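You operate a simulated robot arm through the tools that you are given. There is no shell and no other tool.

You run a simulated robot arm. Do the job below in one go: nothing can be reset, and whatever is moved stays where it is left.

Task
Scrub the dried runs off the bath with the wetted green scourer.
Fine: wet it at the tap, turn the tap off and put the scourer back. What is to be rubbed or washed off counts as gone when no trace of it is left.

The check looks at the end state, three seconds after you hand in, the way a careful person would. Anything else that was tipped, shoved, dropped, spilled or broken makes it a failure.

Robot
A 6-joint arm with a two-finger gripper, fixed in place. Base frame: the origin is on the floor under the middle of its stand, x ahead of it, y to its left, z up. Lengths are in mm, angles in degrees, forces in N, time in s.
It reaches about 1572 mm from its shoulder. Its first joint turns from -166.0 to 166.0 degrees. Payload 2.45 kg.
The TCP is the grasp point between the finger pads, 20 mm short of the fingertips. In the tool frame z runs along the fingers and y along their closing line. The gripper opens to 140 mm; its body begins 168 mm behind the TCP.
Orientation is told as [roll, pitch, yaw] about the base's x, y, z axes, in that order, counted from this pose: with the fingers straight down and closing along the base's y, the tool's x points along the base's -x, its y along +y and its z along -z.

Tools
- The arm moves only by the tool arm_command. Its argument "steps" is a list that holds one entry, the list of rows, each a list of 7 numbers: the shift along the base's x, y, z in cm, then the turn, a rotation vector about the base's x, y, z in degrees, then the finger opening in cm, from 0 to 14. In form: [[[tx, ty, tz, rx, ry, rz, jaw], ...]]. A call has 1 to 20 rows; each row shifts and turns the commanded pose from where the row before left it. Rows are played at 5 a second. More than 50 mm and 8.6 degrees between two rows, or a gripper value outside its range, and nothing of the call is played. Where a pose cannot be reached the arm comes as near as it can. A force on the tool above 90 N (or 10 N above the force at the start of the call, whichever is more), or a blocked arm, ends the call early, and 0.2 s more pass. The fingers move at their own pace (about 45 mm/s each) and stop on an object; they squeeze with about 23 N. The grip force told is the motor's: it shows also when the fingers shut on nothing. Time passes only in rows, and 0.2 s behind the last, so rows that do not move let the fingers close. It gives the time, the measured TCP pose, the force on the tool (base axes), the opening and the grip force at its end, in the units of the frame above (readings bear some noise), with the torque about the TCP (base axes, N m) and any sound that the robot's microphone picked up, and new pictures: "pictures" is both (left out), scene, wrist or none.
- Cameras (640 x 400 px; columns grow to the right, rows downward): "scene" is fixed at [222.9, -651.7, 1697.1]; the picture's right is [0.80, -0.60, 0.00], its down [-0.30, -0.40, -0.87] and it looks along [0.52, 0.70, -0.50] (base axes); focal length 376 px, centre (320, 200). "wrist" rides on the gripper at [78, 11, -209] in the tool frame; the picture's right is [-0.14, 0.99, 0.00], its down [-0.92, -0.13, -0.37] and it looks along [-0.37, -0.05, 0.93] (tool axes); focal length 280 px, centre (320, 200). There is no depth. A picture from a camera that has moved, and an enlarged one, comes with that camera's place and axes in the base frame and with its lens.
- inspect(camera, box): a new picture of the part [left, top, right, bottom] of that camera's present view, enlarged. It takes no simulated time.
- hand_in(): hands the job in; it is judged then, once.

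Places have to be worked out from the pictures, the camera data and where the tool is seen. Open the gripper and draw the arm clear of the work before you hand the job in, unless the task says otherwise.

The tools are called after ">>>" as name(argument=value, ...) on one line, values as JSON. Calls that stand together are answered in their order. arm_command: Moves the arm, as the interface text tells. Its arguments: {"type":"object","properties":{"steps":{"type":"array"},"pictures":{"type":"string","enum":["both","scene","wrist","none"]}},"required":["steps"]} The other tools are called the same way: inspect (camera, box) takes an enlarged picture of a part of a camera's view; hand_in () hands the job in.

At the start:

```text
t: 0.0
eef_pos: [675.9, 148.6, 1356.0]
ee_rot: [0.0, 0.0, 0.0]
contact_force: [1.1, 0.4, 1.3]
moment: [0.01, 0.01, 0.0]
opening: 139.9
grip_force: 0.1
```

scene: 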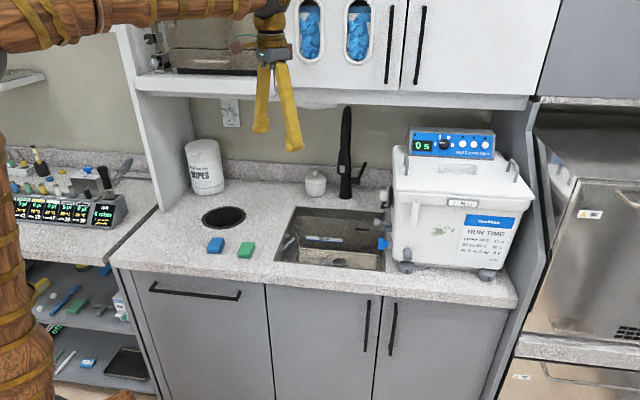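
wrist: 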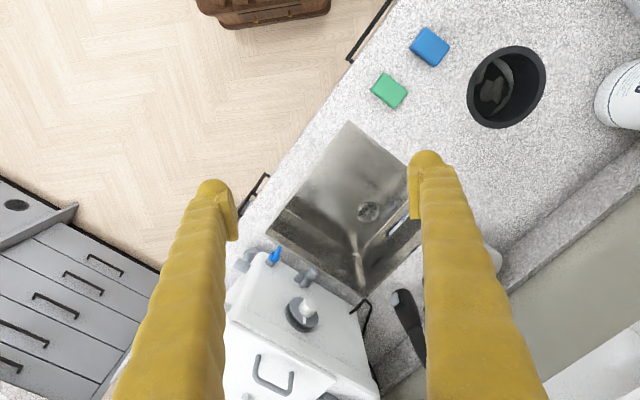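

I'll look closely at the scene first: the white bath with its marks, the green scourer, and the tap.

>>> inspect(camera="scene", box=[380, 120, 540, 290])

>>> inspect(camera="scene", box=[180, 180, 340, 280])

>>> inspect(camera="scene", box=[270, 90, 400, 280])

>>> inspect(camera="wrist", box=[200, 0, 640, 400])

```text
2.35 times, centred on (460, 205) of scene
camera zoom: at [222.9, -651.7, 1697.1], right [0.8, -0.6, 0.0], down [-0.3, -0.4, -0.87], along [0.52, 0.7, -0.5], focal length 885 px, centre (-9, 188)
```

zoom: 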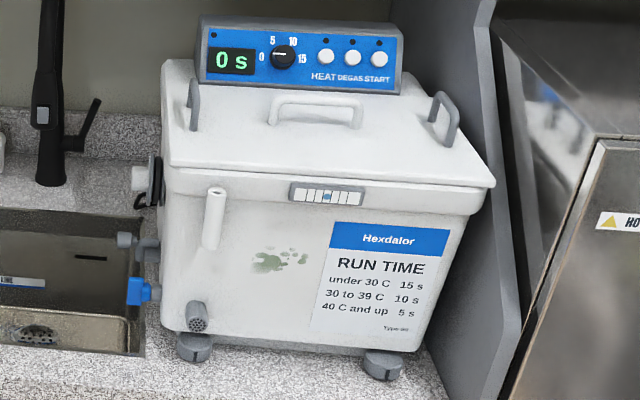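

```text
4.00 times, centred on (260, 230) of scene
camera zoom: at [222.9, -651.7, 1697.1], right [0.8, -0.6, 0.0], down [-0.3, -0.4, -0.87], along [0.52, 0.7, -0.5], focal length 1504 px, centre (560, 80)
```

zoom: 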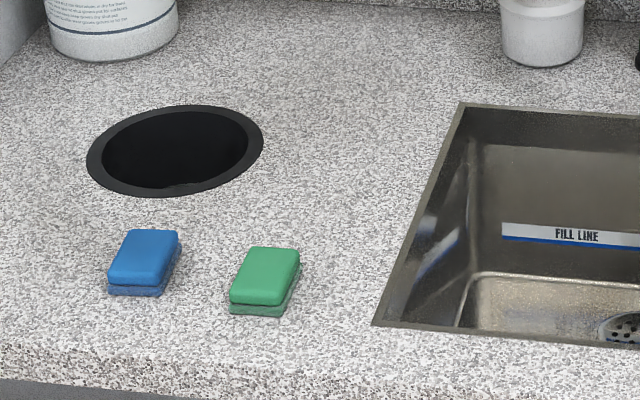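

```text
2.11 times, centred on (335, 185) of scene
camera zoom: at [222.9, -651.7, 1697.1], right [0.8, -0.6, 0.0], down [-0.3, -0.4, -0.87], along [0.52, 0.7, -0.5], focal length 792 px, centre (288, 232)
```

zoom: 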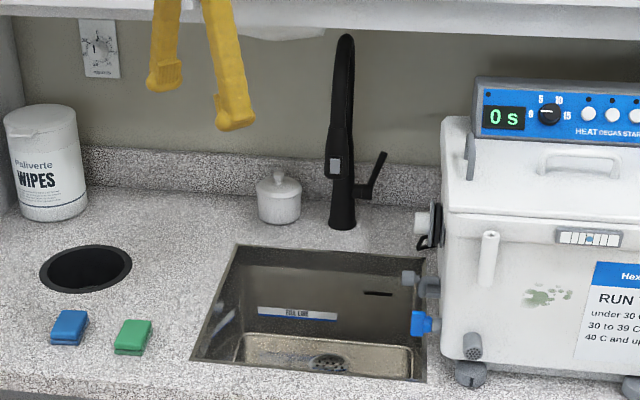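

```text
1.00 times, centred on (420, 200) of wrist (not enlarged: the box is as wide or as high as the picture)
camera zoom: at [596.9, 157.5, 1565.2], right [0.14, 0.99, 0.0], down [0.92, -0.13, 0.37], along [0.37, -0.05, -0.93], focal length 280 px, centre (220, 200)
```

zoom: 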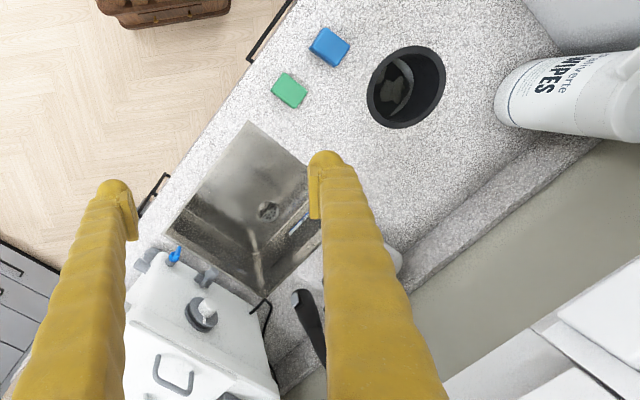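

The counter looks turned about 45° to the base. The green scourer is near (626, 301, ~920), and the bath's front faces the robot with green runs on it. I'll yaw the tool 45° to line up with the counter and move across for a better look at the bath and tap.

>>> arm_command(steps=[[[1.1, -2.92, 0, 0, 0, 5.625, 14], [1.1, -2.92, 0, 0, 0, 5.625, 14], [1.1, -2.92, 0, 0, 0, 5.625, 14], [1.1, -2.92, 0, 0, 0, 5.625, 14], [1.1, -2.92, 0, 0, 0, 5.625, 14], [1.1, -2.92, 0, 0, 0, 5.625, 14], [1.1, -2.92, 0, 0, 0, 5.625, 14], [1.1, -2.92, 0, 0, 0, 5.625, 14]]])

```text
t: 1.8
eef_pos: [764.2, -84.4, 1357.8]
ee_rot: [0.0, 0.0, 45.1]
contact_force: [-0.5, 0.4, 0.1]
moment: [0.02, -0.01, 0.02]
opening: 139.9
grip_force: 0.0
camera wrist: at [701.0, -132.8, 1566.1], right [-0.6, 0.8, 0.0], down [0.74, 0.56, 0.37], along [0.29, 0.22, -0.93], focal length 280 px, centre (320, 200)
```

scene: 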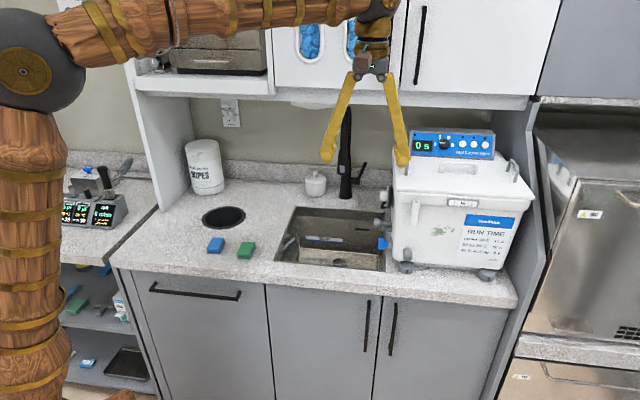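
wrist: 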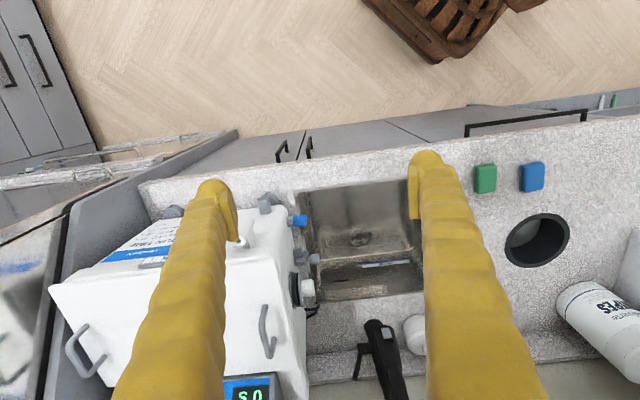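

Next I tilt the tool towards the bath's front so the wrist camera can see its face, staying back from the counter.

>>> arm_command(steps=[[[0.64, -2.9, -1.2, 5.3, -5.3, 0, 14], [0.64, -2.9, -1.2, 5.3, -5.3, 0, 14], [0.64, -2.9, -1.2, 5.3, -5.3, 0, 14], [0.64, -2.9, -1.2, 5.3, -5.3, 0, 14], [0.64, -2.9, -1.2, 5.3, -5.3, 0, 14], [0.64, -2.9, -1.2, 5.3, -5.3, 0, 14], [0.64, -2.9, -1.2, 5.3, -5.3, 0, 14], [0.64, -2.9, -1.2, 5.3, -5.3, 0, 14]]])

```text
t: 3.6
eef_pos: [815.7, -318.9, 1260.4]
ee_rot: [-0.1, -60.1, 45.0]
contact_force: [0.2, 0.1, 0.8]
moment: [-0.1, 0.07, -0.01]
opening: 139.9
grip_force: 0.0
camera wrist: at [651.6, -466.9, 1297.1], right [-0.65, 0.75, 0.12], down [0.19, 0.01, 0.98], along [0.73, 0.66, -0.15], focal length 280 px, centre (320, 200)
```

scene: 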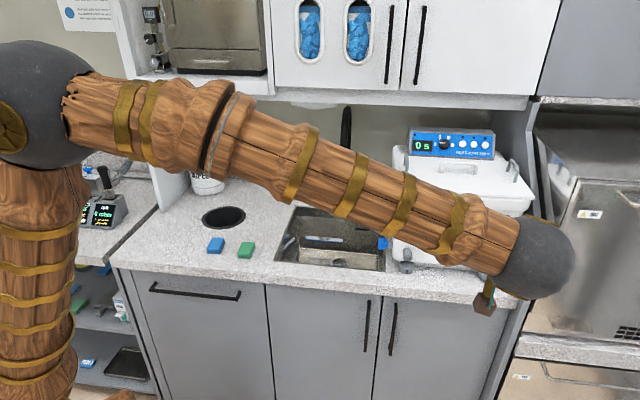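
wrist: 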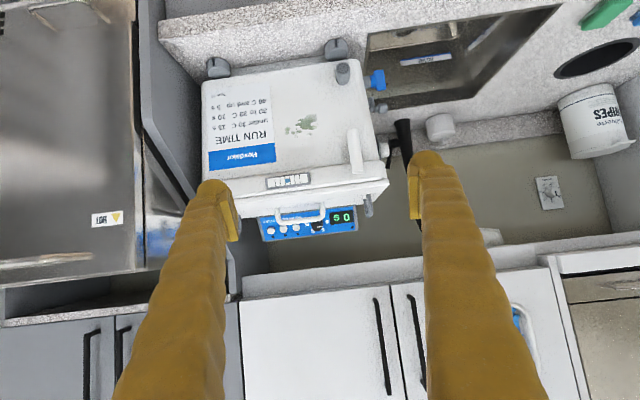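

The view is upside down, but the bath's front is in sight. I'm enlarging it to check the runs and the front fittings.

>>> inspect(camera="wrist", box=[190, 30, 400, 240])

>>> inspect(camera="wrist", box=[270, 90, 340, 150])

>>> inspect(camera="wrist", box=[340, 20, 500, 180])

```text
1.90 times, centred on (295, 135) of wrist
camera zoom: at [651.6, -466.9, 1297.1], right [-0.65, 0.75, 0.12], down [0.19, 0.01, 0.98], along [0.73, 0.66, -0.15], focal length 534 px, centre (368, 324)
```

zoom: 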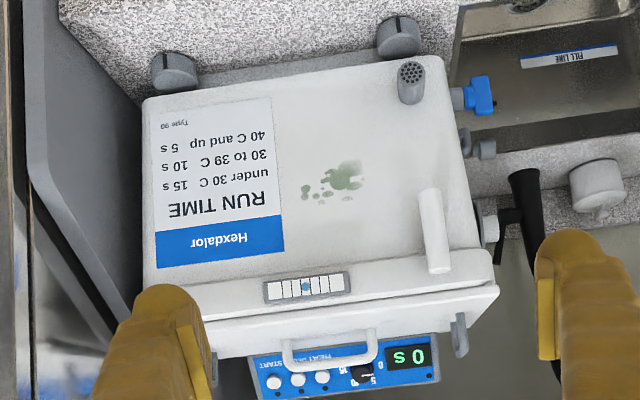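

```text
6.67 times, centred on (305, 120) of wrist
camera zoom: at [651.6, -466.9, 1297.1], right [-0.65, 0.75, 0.12], down [0.19, 0.01, 0.98], along [0.73, 0.66, -0.15], focal length 1869 px, centre (420, 733)
```

zoom: 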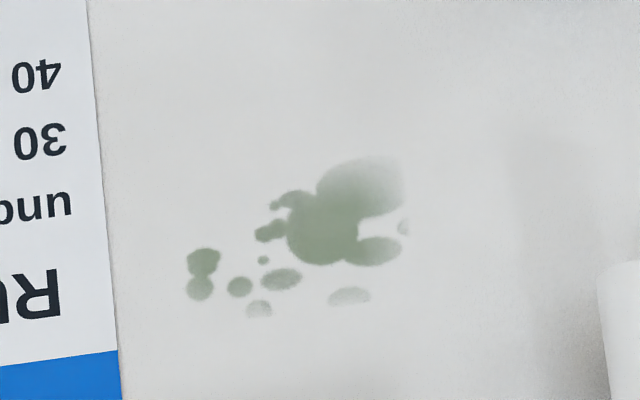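

```text
2.50 times, centred on (420, 100) of wrist
camera zoom: at [651.6, -466.9, 1297.1], right [-0.65, 0.75, 0.12], down [0.19, 0.01, 0.98], along [0.73, 0.66, -0.15], focal length 701 px, centre (70, 450)
```

zoom: 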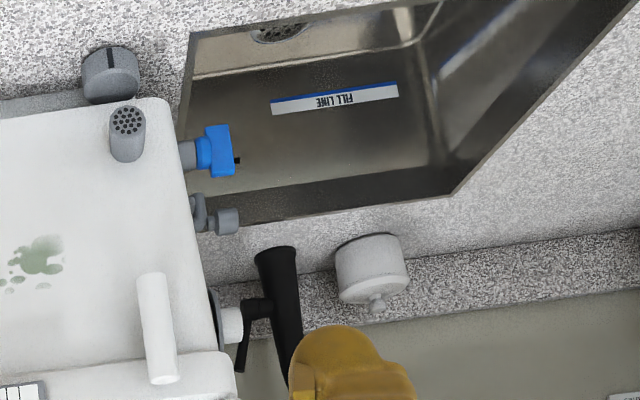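

The runs are one cluster on the bath's front, roughly at s≈840 along the counter and z≈1060. Next I slide the camera left along the counter to study the tap and its lever.

>>> arm_command(steps=[[[-3.1, 3.1, -1, 0, 0, 0, 14], [-3.1, 3.1, -1, 0, 0, 0, 14], [-3.1, 3.1, -1, 0, 0, 0, 14], [-3.1, 3.1, -1, 0, 0, 0, 14], [-3.1, 3.1, -1, 0, 0, 0, 14], [-3.1, 3.1, -1, 0, 0, 0, 14], [-3.1, 3.1, -1, 0, 0, 0, 14]]])

```text
t: 5.2
eef_pos: [599.6, -102.7, 1187.9]
ee_rot: [0.3, -60.1, 45.0]
contact_force: [-0.3, -0.1, 0.3]
moment: [0.03, -0.01, -0.02]
opening: 139.9
grip_force: 0.0
camera wrist: at [435.6, -251.6, 1224.0], right [-0.65, 0.75, 0.12], down [0.19, 0.01, 0.98], along [0.73, 0.66, -0.15], focal length 280 px, centre (320, 200)
```

scene: 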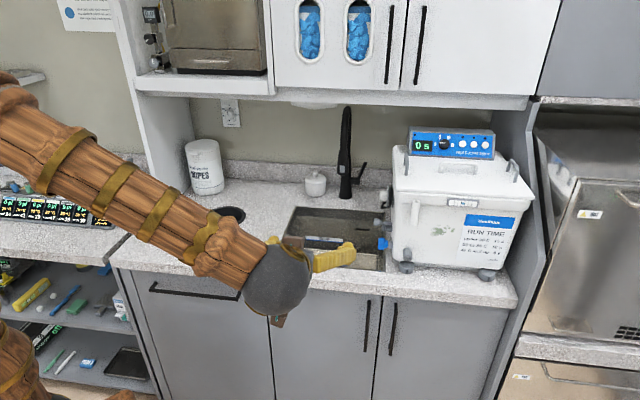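
wrist: 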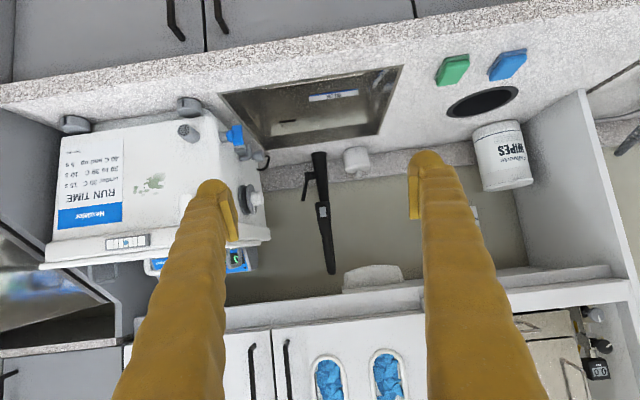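

>>> inspect(camera="wrist", box=[260, 130, 380, 290])

>>> inspect(camera="scene", box=[300, 95, 400, 210])

>>> inspect(camera="wrist", box=[160, 90, 300, 260])

>>> inspect(camera="wrist", box=[200, 50, 420, 180])

```text
2.50 times, centred on (320, 210) of wrist
camera zoom: at [435.6, -251.6, 1224.0], right [-0.65, 0.75, 0.12], down [0.19, 0.01, 0.98], along [0.73, 0.66, -0.15], focal length 701 px, centre (320, 175)
```

zoom: 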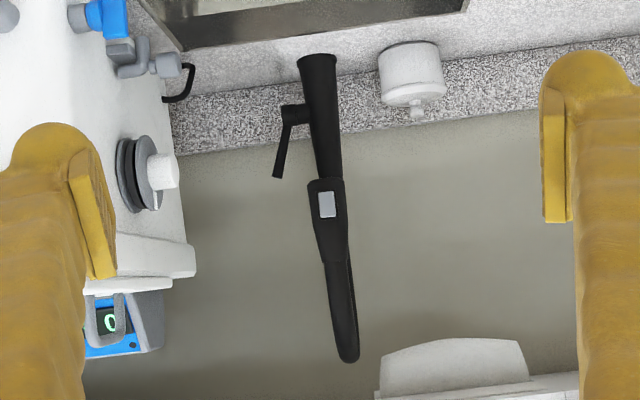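

```text
3.48 times, centred on (350, 152) of scene
camera zoom: at [222.9, -651.7, 1697.1], right [0.8, -0.6, 0.0], down [-0.3, -0.4, -0.87], along [0.52, 0.7, -0.5], focal length 1308 px, centre (216, 365)
```

zoom: 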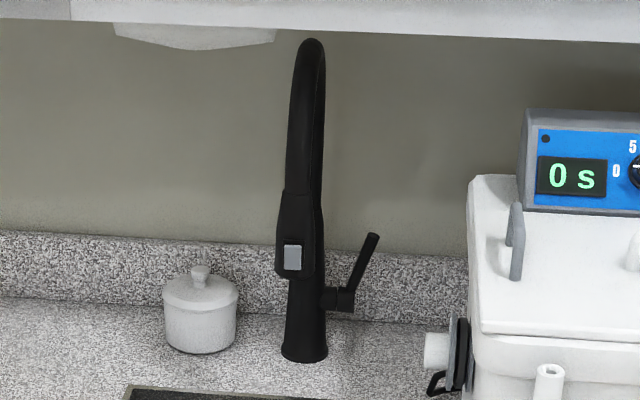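

```text
2.35 times, centred on (230, 175) of wrist
camera zoom: at [435.6, -251.6, 1224.0], right [-0.65, 0.75, 0.12], down [0.19, 0.01, 0.98], along [0.73, 0.66, -0.15], focal length 660 px, centre (532, 259)
```

zoom: 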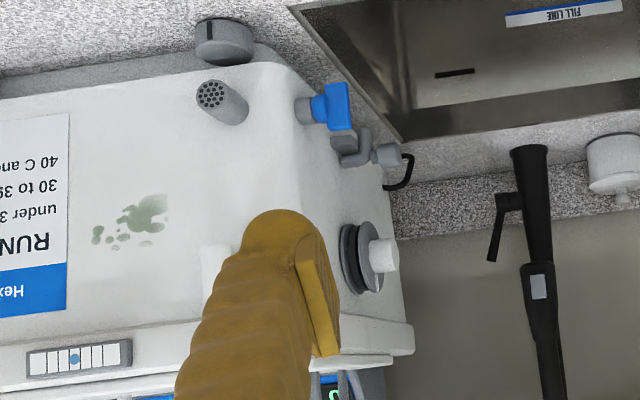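

```text
2.91 times, centred on (310, 115) of wrist
camera zoom: at [435.6, -251.6, 1224.0], right [-0.65, 0.75, 0.12], down [0.19, 0.01, 0.98], along [0.73, 0.66, -0.15], focal length 816 px, centre (349, 447)
```

zoom: 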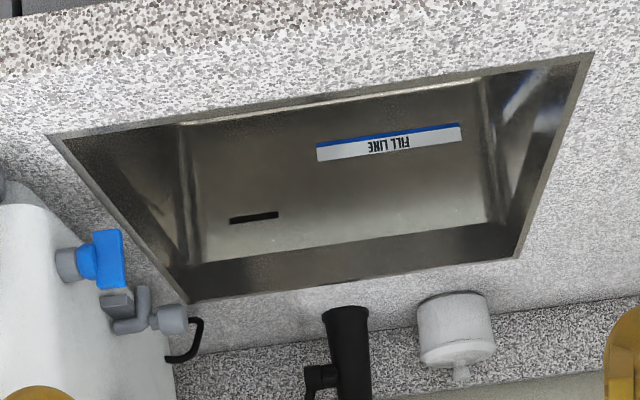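

The tap is a gooseneck whose spout opens at about s≈523, d≈868, z≈1123. The lever is on its right side, with the pivot near z≈988 and the tip near (1182, 341, 1079). I'll bring the tool level, pointing roughly along +x from the left front, to look closely at the lever.

>>> arm_command(steps=[[[2.375, 3.34, -0.82, 5.3, -5.3, 0, 14], [2.375, 3.34, -0.82, 5.3, -5.3, 0, 14], [2.375, 3.34, -0.82, 5.3, -5.3, 0, 14], [2.375, 3.34, -0.82, 5.3, -5.3, 0, 14], [2.375, 3.34, -0.82, 0, 0, -7.4, 12], [2.375, 3.34, -0.82, 0, 0, -7.4, 10], [2.375, 3.34, -0.82, 0, 0, -7.4, 8], [2.375, 3.34, -0.82, 0, 0, -7.4, 6], [2.375, 3.34, -0.82, 0, 0, -7.4, 6]]])

```text
t: 7.2
eef_pos: [780.8, 145.9, 1134.9]
ee_rot: [72.4, -89.2, -53.0]
contact_force: [-0.1, 1.5, -0.8]
moment: [0.02, 0.0, -0.01]
opening: 60.1
grip_force: 0.1
out of reach, approached as far as the arm can: row 8, 9
camera wrist: at [578.0, 86.9, 1057.8], right [-0.33, 0.93, 0.15], down [-0.3, -0.25, 0.92], along [0.9, 0.26, 0.36], focal length 280 px, centre (320, 200)
```

scene: 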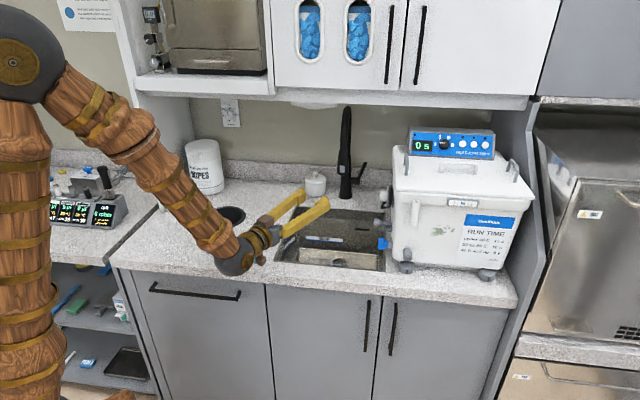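
wrist: 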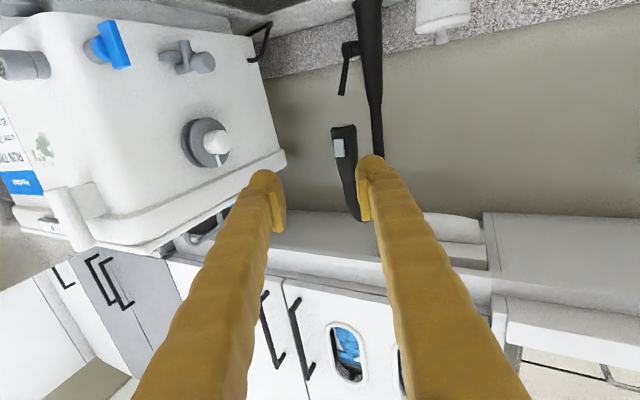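

The last two rows weren't reachable, probably a wrist joint limit coming from the way I turned. The current view of the tap is useful, so I'll enlarge it before re-posing.

>>> inspect(camera="wrist", box=[280, 0, 440, 230])

>>> inspect(camera="wrist", box=[320, 20, 400, 110])

>>> inspect(camera="wrist", box=[0, 0, 300, 260])

```text
1.74 times, centred on (360, 115) of wrist
camera zoom: at [578.0, 86.9, 1057.8], right [-0.33, 0.93, 0.15], down [-0.3, -0.25, 0.92], along [0.9, 0.26, 0.36], focal length 488 px, centre (250, 348)
```

zoom: 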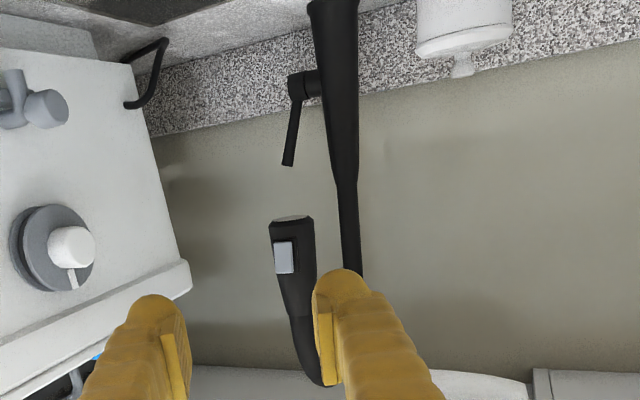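

```text
4.44 times, centred on (360, 65) of wrist
camera zoom: at [578.0, 86.9, 1057.8], right [-0.33, 0.93, 0.15], down [-0.3, -0.25, 0.92], along [0.9, 0.26, 0.36], focal length 1246 px, centre (142, 800)
```

zoom: 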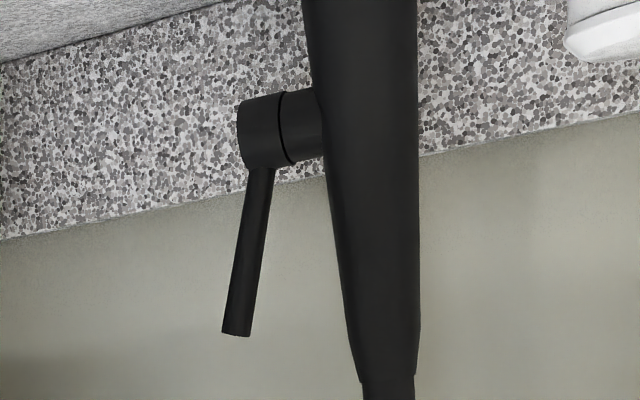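

```text
1.54 times, centred on (150, 130) of wrist
camera zoom: at [578.0, 86.9, 1057.8], right [-0.33, 0.93, 0.15], down [-0.3, -0.25, 0.92], along [0.9, 0.26, 0.36], focal length 431 px, centre (582, 308)
```

zoom: 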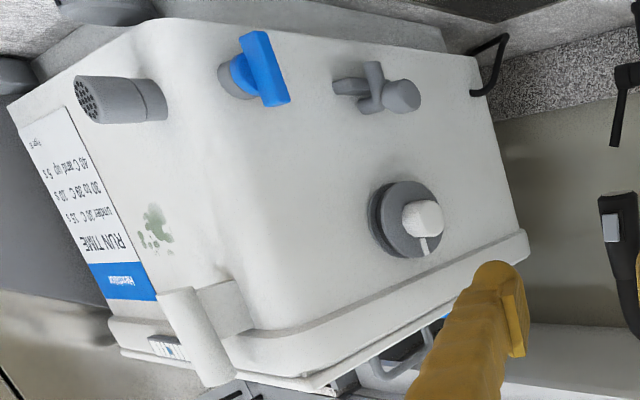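

The lever is a stick on a side cap whose axis runs along the counter, so it should swing forward and back. I'll undo the yaw first and raise the tool, then re-tilt with the tool lined up with the forearm.

>>> arm_command(steps=[[[0, 0, 3, 0, 0, 7.4, 6], [0, 0, 3, 0, 0, 7.4, 6], [0, 0, 3, 0, 0, 7.4, 6], [0, 0, 3, 0, 0, 7.4, 6]]], pictures="none")

```text
t: 8.2
eef_pos: [777.3, 146.6, 1252.2]
ee_rot: [71.3, -89.2, -22.0]
contact_force: [0.7, 0.0, 0.2]
moment: [0.02, -0.01, 0.02]
opening: 60.3
grip_force: 0.1
```

The commanded pose is clamped to the reached one, so now I tilt fully down and then yaw to about 8°.

>>> arm_command(steps=[[[-0.15, -0.36, 0, -6.14, 5.28, 0, 6], [-0.15, -0.36, 0, -6.14, 5.28, 0, 6], [-0.15, -0.36, 0, -6.14, 5.28, 0, 6], [-0.15, -0.36, 0, -6.14, 5.28, 0, 6], [-0.15, -0.36, 0, -6.14, 5.28, 0, 6], [-0.15, -0.36, 0, -6.14, 5.28, 0, 6], [-0.15, -0.36, 0, -6.14, 5.28, 0, 6], [-0.15, -0.36, 0, -6.14, 5.28, 0, 6], [-0.15, -0.36, 0, -6.14, 5.28, 0, 6], [-0.15, -0.36, 0, -6.14, 5.28, 0, 6], [-0.15, -0.36, 0, -6.14, 5.28, 0, 6], [0, 0, 0, 0, 0, -8.26, 6], [0, 0, 0, 0, 0, -8.26, 6], [0, 0, 0, 0, 0, -8.26, 6], [0, 0, 0, 0, 0, -8.26, 6], [0, 0, 0, 0, 0, -8.26, 6]]], pictures="scene")

```text
t: 11.6
eef_pos: [763.3, 103.8, 1253.2]
ee_rot: [-0.3, -0.7, 7.2]
contact_force: [0.2, 0.0, -0.8]
moment: [-0.04, 0.02, 0.01]
opening: 60.2
grip_force: 0.0
```

scene: 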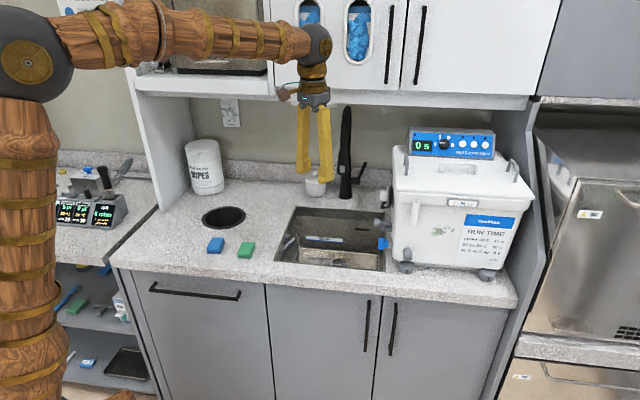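

Tool is down at yaw 7°. Now I tilt up to level about the axis square to that heading, moving forward and down slightly over the sink.

>>> arm_command(steps=[[[1.25, 0.19, -1.1, 1.02, -8.11, 0, 6], [1.25, 0.19, -1.1, 1.02, -8.11, 0, 6], [1.25, 0.19, -1.1, 1.02, -8.11, 0, 6], [1.25, 0.19, -1.1, 1.02, -8.11, 0, 6], [1.25, 0.19, -1.1, 1.02, -8.11, 0, 6], [1.25, 0.19, -1.1, 1.02, -8.11, 0, 6], [1.25, 0.19, -1.1, 1.02, -8.11, 0, 6], [1.25, 0.19, -1.1, 1.02, -8.11, 0, 6], [1.25, 0.19, -1.1, 1.02, -8.11, 0, 6], [1.25, 0.19, -1.1, 1.02, -8.11, 0, 6], [1.25, 0.19, -1.1, 1.02, -8.11, 0, 6]]])

```text
t: 14.0
eef_pos: [893.4, 129.2, 1137.2]
ee_rot: [-1.9, -87.2, 9.7]
contact_force: [0.3, -0.1, -0.1]
moment: [0.02, 0.05, 0.01]
opening: 60.1
grip_force: 0.1
out of reach, approached as far as the arm can: row 7
camera wrist: at [680.9, 111.1, 1068.8], right [-0.13, 0.98, 0.14], down [-0.3, -0.17, 0.94], along [0.94, 0.08, 0.32], focal length 280 px, centre (320, 200)
```

scene: 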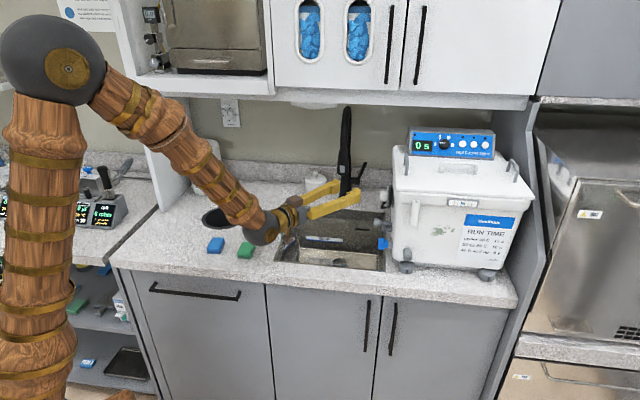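
wrist: 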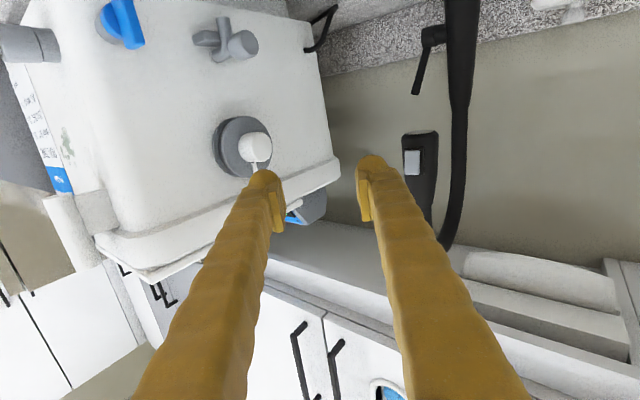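

The level pose worked, with the tool pointing along about +x over the sink. I'm enlarging the view to refine the lever and spout positions.

>>> inspect(camera="wrist", box=[380, 0, 500, 120])

>>> inspect(camera="scene", box=[320, 95, 400, 210])

>>> inspect(camera="wrist", box=[340, 100, 500, 260])

```text
3.33 times, centred on (440, 60) of wrist
camera zoom: at [680.9, 111.1, 1068.8], right [-0.13, 0.98, 0.14], down [-0.3, -0.17, 0.94], along [0.94, 0.08, 0.32], focal length 935 px, centre (-80, 667)
```

zoom: 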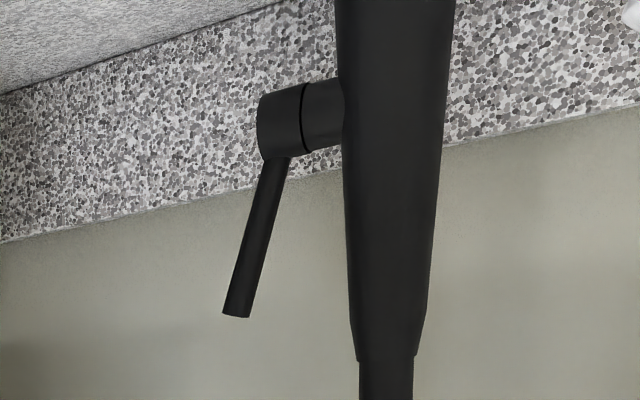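

```text
3.48 times, centred on (360, 152) of scene
camera zoom: at [222.9, -651.7, 1697.1], right [0.8, -0.6, 0.0], down [-0.3, -0.4, -0.87], along [0.52, 0.7, -0.5], focal length 1308 px, centre (181, 365)
```

zoom: 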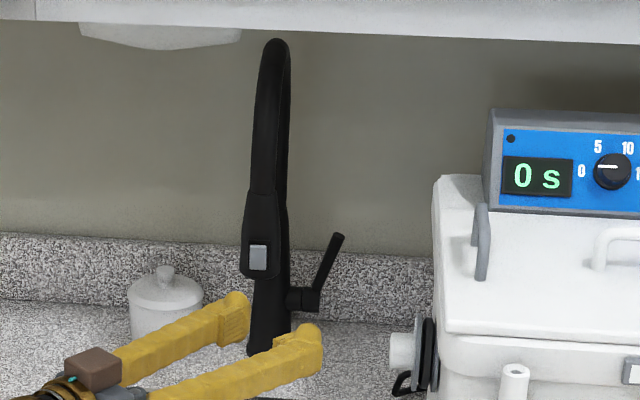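

```text
2.50 times, centred on (420, 180) of wrist
camera zoom: at [680.9, 111.1, 1068.8], right [-0.13, 0.98, 0.14], down [-0.3, -0.17, 0.94], along [0.94, 0.08, 0.32], focal length 701 px, centre (70, 250)
```

zoom: 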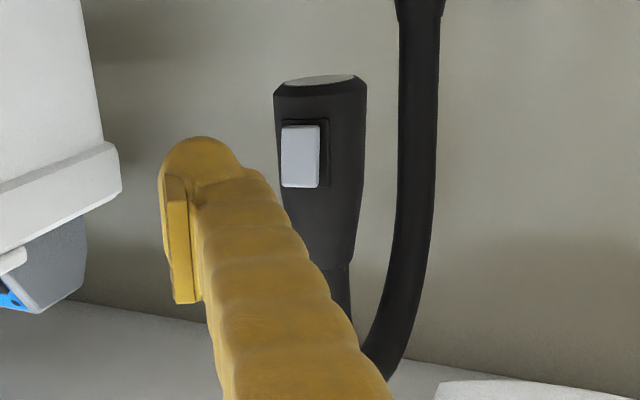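

From both views the lever tip is at about s≈596, d≈1086, z≈1075, and the spout outlet at about s≈524, d≈884, z≈1115. I'll swing the tool to face the wall squarely, then line up with the lever at s≈599 with a narrow opening.

>>> arm_command(steps=[[[1.36, -0.3, -1.74, 0.4, -0.4, 7.44, 5], [1.36, -0.3, -1.74, 0.4, -0.4, 7.44, 5], [1.36, -0.3, -1.74, 0.4, -0.4, 7.44, 4.5], [1.36, -0.3, -1.74, 0.4, -0.4, 7.44, 4.5], [1.36, -0.3, -1.74, 0.4, -0.4, 7.44, 4.5], [0, 0, 0, 0, 0, 0, 4.5]]])

```text
t: 15.4
eef_pos: [959.4, 114.6, 1048.1]
ee_rot: [71.7, -89.2, -26.6]
contact_force: [-0.6, -0.1, -0.5]
moment: [0.0, -0.04, -0.01]
opening: 44.8
grip_force: 0.1
camera wrist: at [803.4, -26.0, 971.7], right [-0.7, 0.7, 0.15], down [-0.16, -0.36, 0.92], along [0.7, 0.62, 0.36], focal length 280 px, centre (320, 200)
```

scene: 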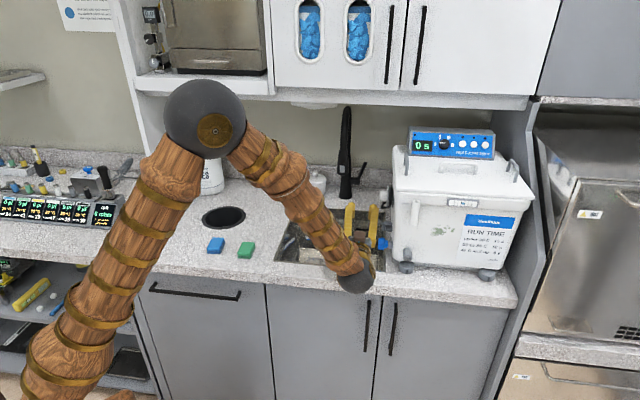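
wrist: 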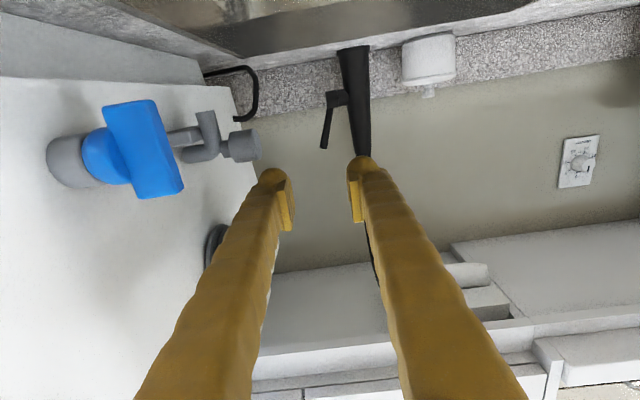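

The tool axis projects about 13 mm to the right of the stick at this height. I'll go in partway, shifted slightly left and up with a 40 mm opening, and then re-check.

>>> arm_command(steps=[[[2.54, 2.65, 0.25, 0, 0, 0, 4], [2.54, 2.65, 0.25, 0, 0, 0, 4], [2.54, 2.65, 0.25, 0, 0, 0, 4], [2.54, 2.65, 0.25, 0, 0, 0, 4], [2.54, 2.65, 0.25, 0, 0, 0, 4], [2.54, 2.65, 0.25, 0, 0, 0, 4]]])

>>> inspect(camera="wrist", box=[260, 60, 400, 240])

>>> inspect(camera="scene", box=[320, 130, 420, 300])

```text
t: 16.8
eef_pos: [1114.3, 273.6, 1063.3]
ee_rot: [72.4, -89.1, -27.2]
contact_force: [0.1, 0.4, 0.1]
moment: [0.03, 0.0, 0.03]
opening: 39.9
grip_force: 0.1
camera wrist: at [957.0, 133.8, 985.9], right [-0.7, 0.7, 0.15], down [-0.16, -0.36, 0.92], along [0.7, 0.62, 0.36], focal length 280 px, centre (320, 200)
```

scene: 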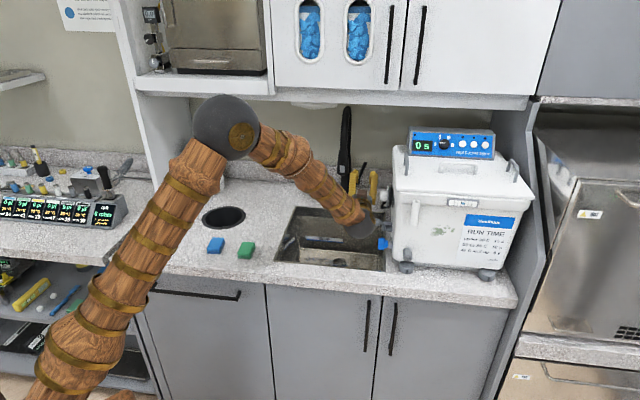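
wrist: 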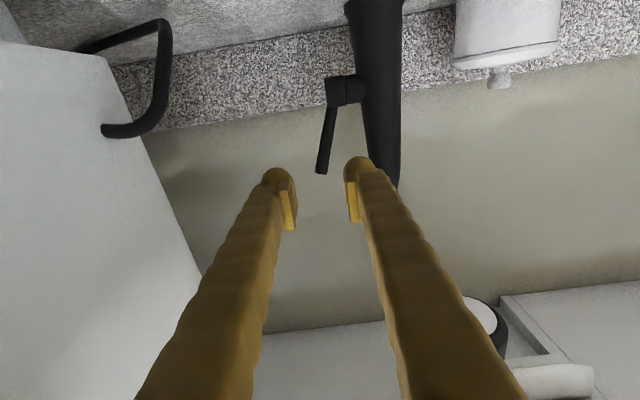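

```text
2.22 times, centred on (330, 150) of wrist
camera zoom: at [957.0, 133.8, 985.9], right [-0.7, 0.7, 0.15], down [-0.16, -0.36, 0.92], along [0.7, 0.62, 0.36], focal length 623 px, centre (298, 311)
```

zoom: 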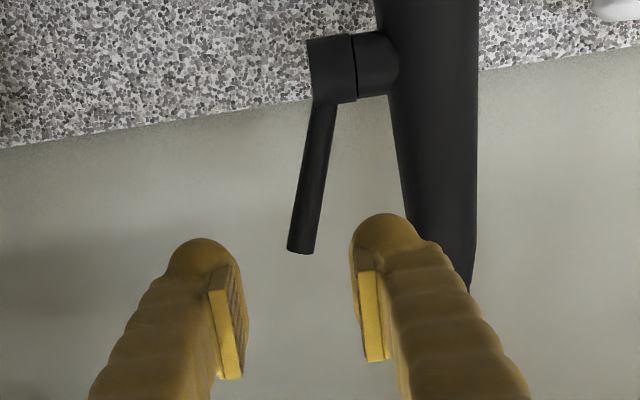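

```text
2.35 times, centred on (370, 215) of scene
camera zoom: at [222.9, -651.7, 1697.1], right [0.8, -0.6, 0.0], down [-0.3, -0.4, -0.87], along [0.52, 0.7, -0.5], focal length 885 px, centre (202, 165)
```

zoom: 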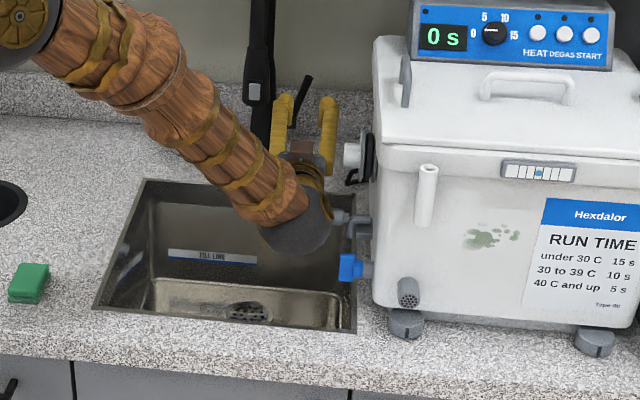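

The stick is nearly on the tool axis, about 3–4 mm left of it, with its tip about 11 mm above. I shift 2.5 mm right for column clearance and advance 75 mm, then check again.

>>> arm_command(steps=[[[1.5, 1.15, 0, 0, 0, 0, 4], [1.33, 1.33, 0, 0, 0, 0, 4], [1.33, 1.33, 0, 0, 0, 0, 4], [1.33, 1.33, 0, 0, 0, 0, 4]]], pictures="both")

>>> inspect(camera="wrist", box=[240, 80, 420, 260])

```text
t: 17.8
eef_pos: [1169.7, 326.2, 1066.3]
ee_rot: [72.0, -89.3, -26.9]
contact_force: [0.3, 0.6, 1.2]
moment: [-0.01, 0.02, 0.01]
opening: 40.0
grip_force: 0.0
camera wrist: at [1012.2, 185.8, 988.4], right [-0.7, 0.7, 0.15], down [-0.16, -0.36, 0.92], along [0.7, 0.62, 0.36], focal length 280 px, centre (320, 200)
```

scene: 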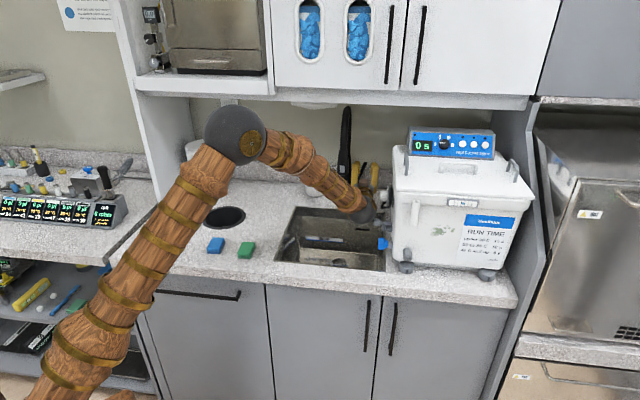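
wrist: 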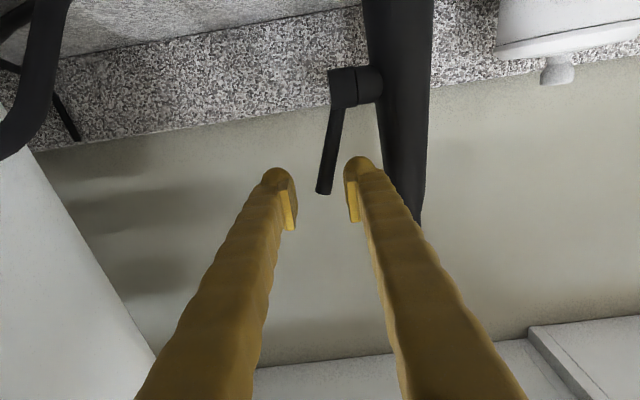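

```text
2.22 times, centred on (330, 170) of wrist
camera zoom: at [1012.2, 185.8, 988.4], right [-0.7, 0.7, 0.15], down [-0.16, -0.36, 0.92], along [0.7, 0.62, 0.36], focal length 623 px, centre (298, 267)
```

zoom: 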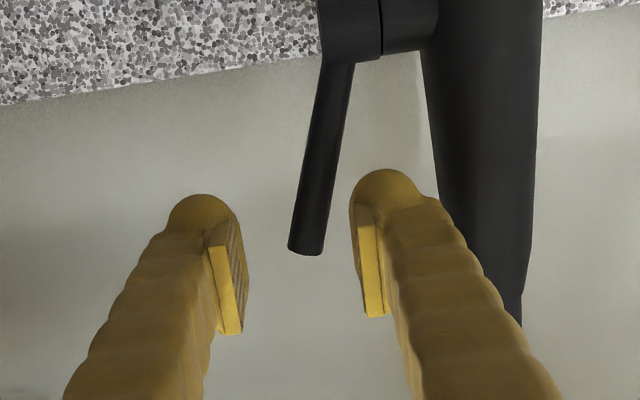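

The stick is between the fingers with about 10 mm clearance to the column. I advance 28 mm and close gently on the lever.

>>> arm_command(steps=[[[1.0, 1.0, 0, 0, 0, 0, 4], [1.0, 1.0, 0, 0, 0, 0, 4], [0, 0, 0, 0, 0, 0, 2.5], [0, 0, 0, 0, 0, 0, 1.5], [0, 0, 0, 0, 0, 0, 0.8], [0, 0, 0, 0, 0, 0, 0.8]]], pictures="both")

>>> inspect(camera="wrist", box=[240, 80, 420, 260])

```text
t: 19.2
eef_pos: [1188.1, 347.8, 1064.5]
ee_rot: [71.8, -89.2, -26.6]
contact_force: [-16.6, 21.3, 1.0]
moment: [0.6, 0.09, 0.02]
opening: 26.0
grip_force: 13.5
camera wrist: at [1030.8, 207.1, 987.3], right [-0.7, 0.7, 0.15], down [-0.16, -0.36, 0.92], along [0.69, 0.62, 0.36], focal length 280 px, centre (320, 200)
```

scene: 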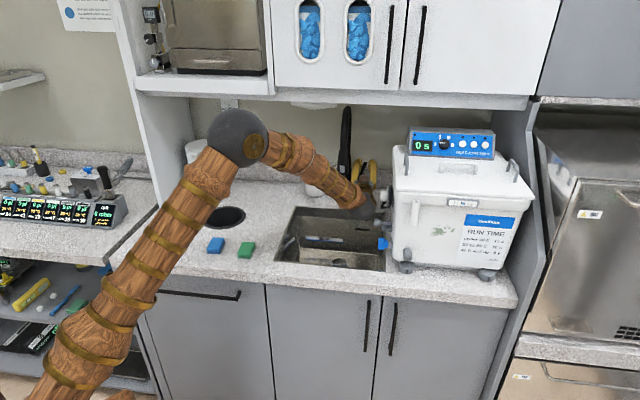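
wrist: 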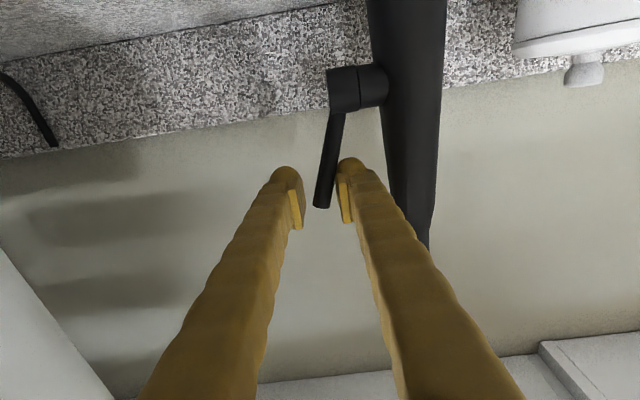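

```text
2.22 times, centred on (330, 170) of wrist
camera zoom: at [1030.8, 207.1, 987.3], right [-0.7, 0.7, 0.15], down [-0.16, -0.36, 0.92], along [0.69, 0.62, 0.36], focal length 623 px, centre (298, 267)
```

zoom: 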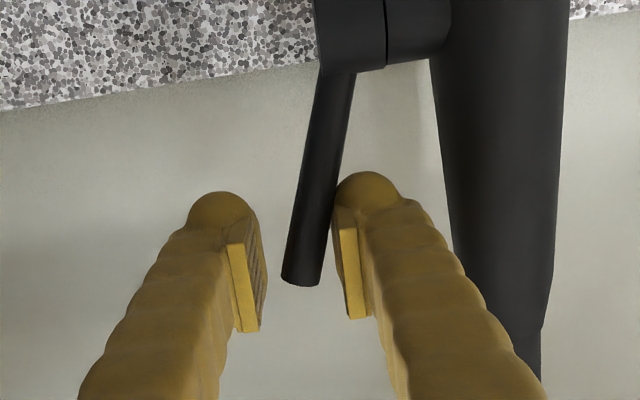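

The left finger touched the stick first, so the stick sits about 7 mm left of centre. I relax the grip, shift 7 mm that way, and close again.

>>> arm_command(steps=[[[0, 0, 0, 0, 0, 0, 3.4], [-0.25, 0.25, 0, 0, 0, 0, 3.2], [-0.25, 0.25, 0, 0, 0, 0, 2.8], [0, 0, 0, 0, 0, 0, 1.5], [0, 0, 0, 0, 0, 0, 0.5], [0, 0, 0, 0, 0, 0, 0.5]]], pictures="wrist")

```text
t: 20.6
eef_pos: [1183.2, 349.0, 1063.3]
ee_rot: [72.5, -89.1, -27.4]
contact_force: [18.9, -16.5, 0.1]
moment: [0.76, 0.64, -0.18]
opening: 19.1
grip_force: 38.9
camera wrist: at [1026.4, 209.2, 986.7], right [-0.7, 0.7, 0.15], down [-0.16, -0.36, 0.92], along [0.7, 0.62, 0.36], focal length 280 px, centre (320, 200)
```

wrist: 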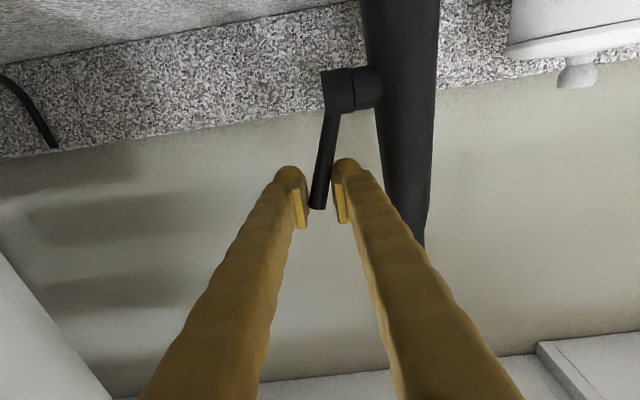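

The lever is gripped (opening 19 mm). I now pull it a little forward along its arc and watch the force and listen for water.

>>> arm_command(steps=[[[-0.42, -0.42, -0.1, 0, 0, 0, 0.5], [-0.42, -0.42, -0.15, 0, 0, 0, 0.5], [-0.42, -0.42, -0.2, 0, 0, 0, 0.5]]], pictures="both")

```text
t: 21.4
eef_pos: [1168.4, 336.4, 1061.4]
ee_rot: [82.2, -89.2, -37.3]
contact_force: [46.8, -32.9, 17.6]
moment: [1.6, -0.07, -0.18]
opening: 18.9
grip_force: 44.0
camera wrist: at [1012.3, 196.1, 983.8], right [-0.7, 0.7, 0.15], down [-0.16, -0.36, 0.92], along [0.7, 0.62, 0.36], focal length 280 px, centre (320, 200)
```

scene: 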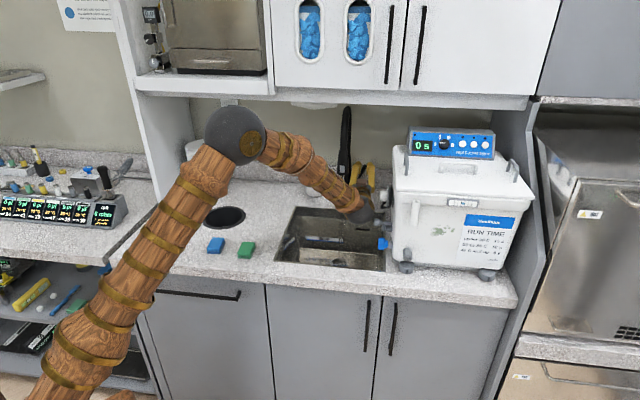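
wrist: 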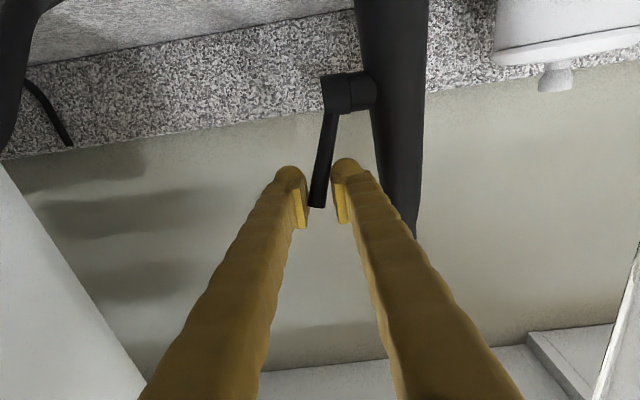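

>>> inspect(camera="scene", box=[320, 100, 420, 280])

>>> inspect(camera="wrist", box=[240, 50, 440, 250])

```text
2.22 times, centred on (370, 190) of scene
camera zoom: at [222.9, -651.7, 1697.1], right [0.8, -0.6, 0.0], down [-0.3, -0.4, -0.87], along [0.52, 0.7, -0.5], focal length 836 px, centre (209, 222)
```

zoom: 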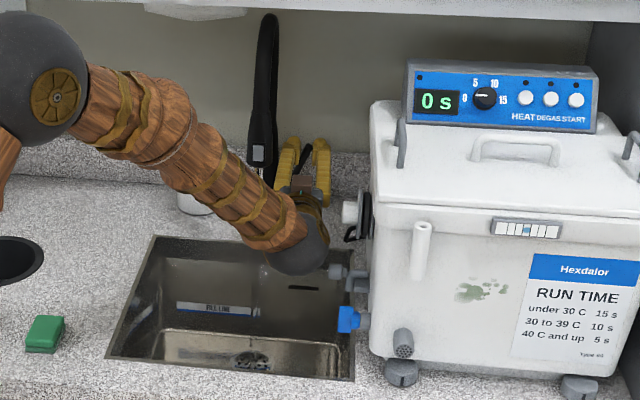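

```text
2.00 times, centred on (340, 150) of wrist
camera zoom: at [1012.3, 196.1, 983.8], right [-0.7, 0.7, 0.15], down [-0.16, -0.36, 0.92], along [0.7, 0.62, 0.36], focal length 561 px, centre (280, 300)
```

zoom: 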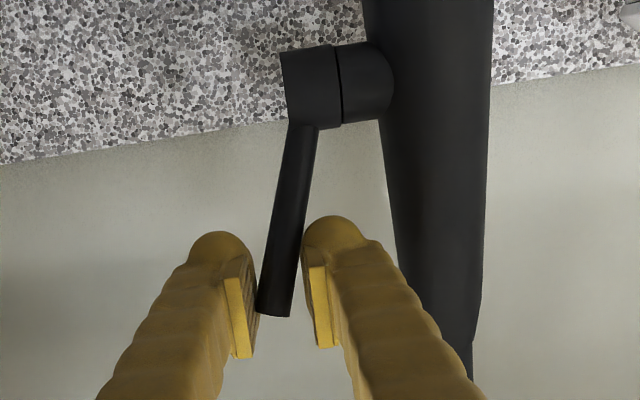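

The lever appears to have come about 15° forward with the fingers, but there's no water yet. I relieve the sideways load and pull further along the arc.

>>> arm_command(steps=[[[-0.46, -0.81, -0.5, 0, 0, 0, 0.5], [-0.51, -0.72, -0.6, 0, 0, 0, 0.5], [-0.55, -0.55, -0.7, 0, 0, 0, 0.5]]], pictures="both")

>>> inspect(camera="scene", box=[270, 100, 420, 280])

```text
t: 22.2
eef_pos: [1149.7, 319.1, 1035.0]
ee_rot: [53.5, -88.8, -8.1]
contact_force: [20.0, -6.0, -13.2]
moment: [0.13, 0.44, 0.01]
opening: 17.6
grip_force: 8.9
camera wrist: at [993.4, 178.5, 959.5], right [-0.7, 0.7, 0.15], down [-0.15, -0.35, 0.92], along [0.7, 0.62, 0.35], focal length 280 px, centre (320, 200)
```

scene: 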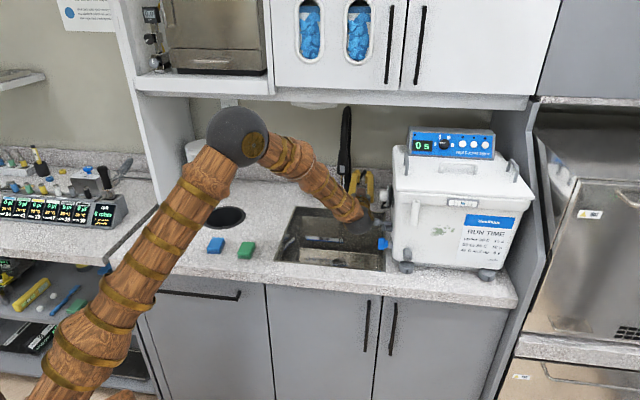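
wrist: 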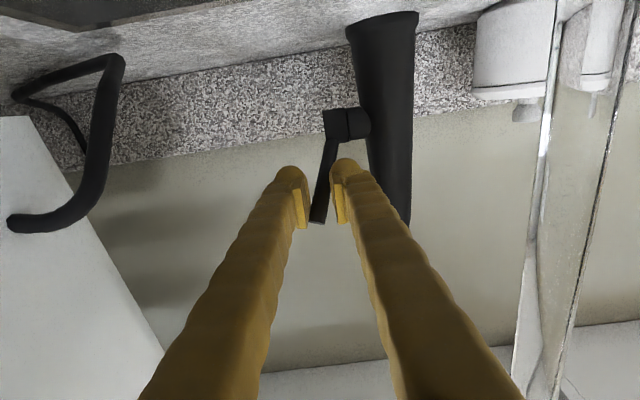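

```text
2.22 times, centred on (345, 190) of scene
camera zoom: at [222.9, -651.7, 1697.1], right [0.8, -0.6, 0.0], down [-0.3, -0.4, -0.87], along [0.52, 0.7, -0.5], focal length 836 px, centre (264, 222)
```

zoom: 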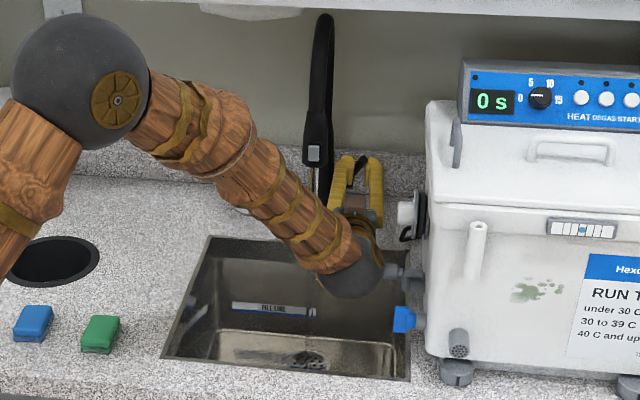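

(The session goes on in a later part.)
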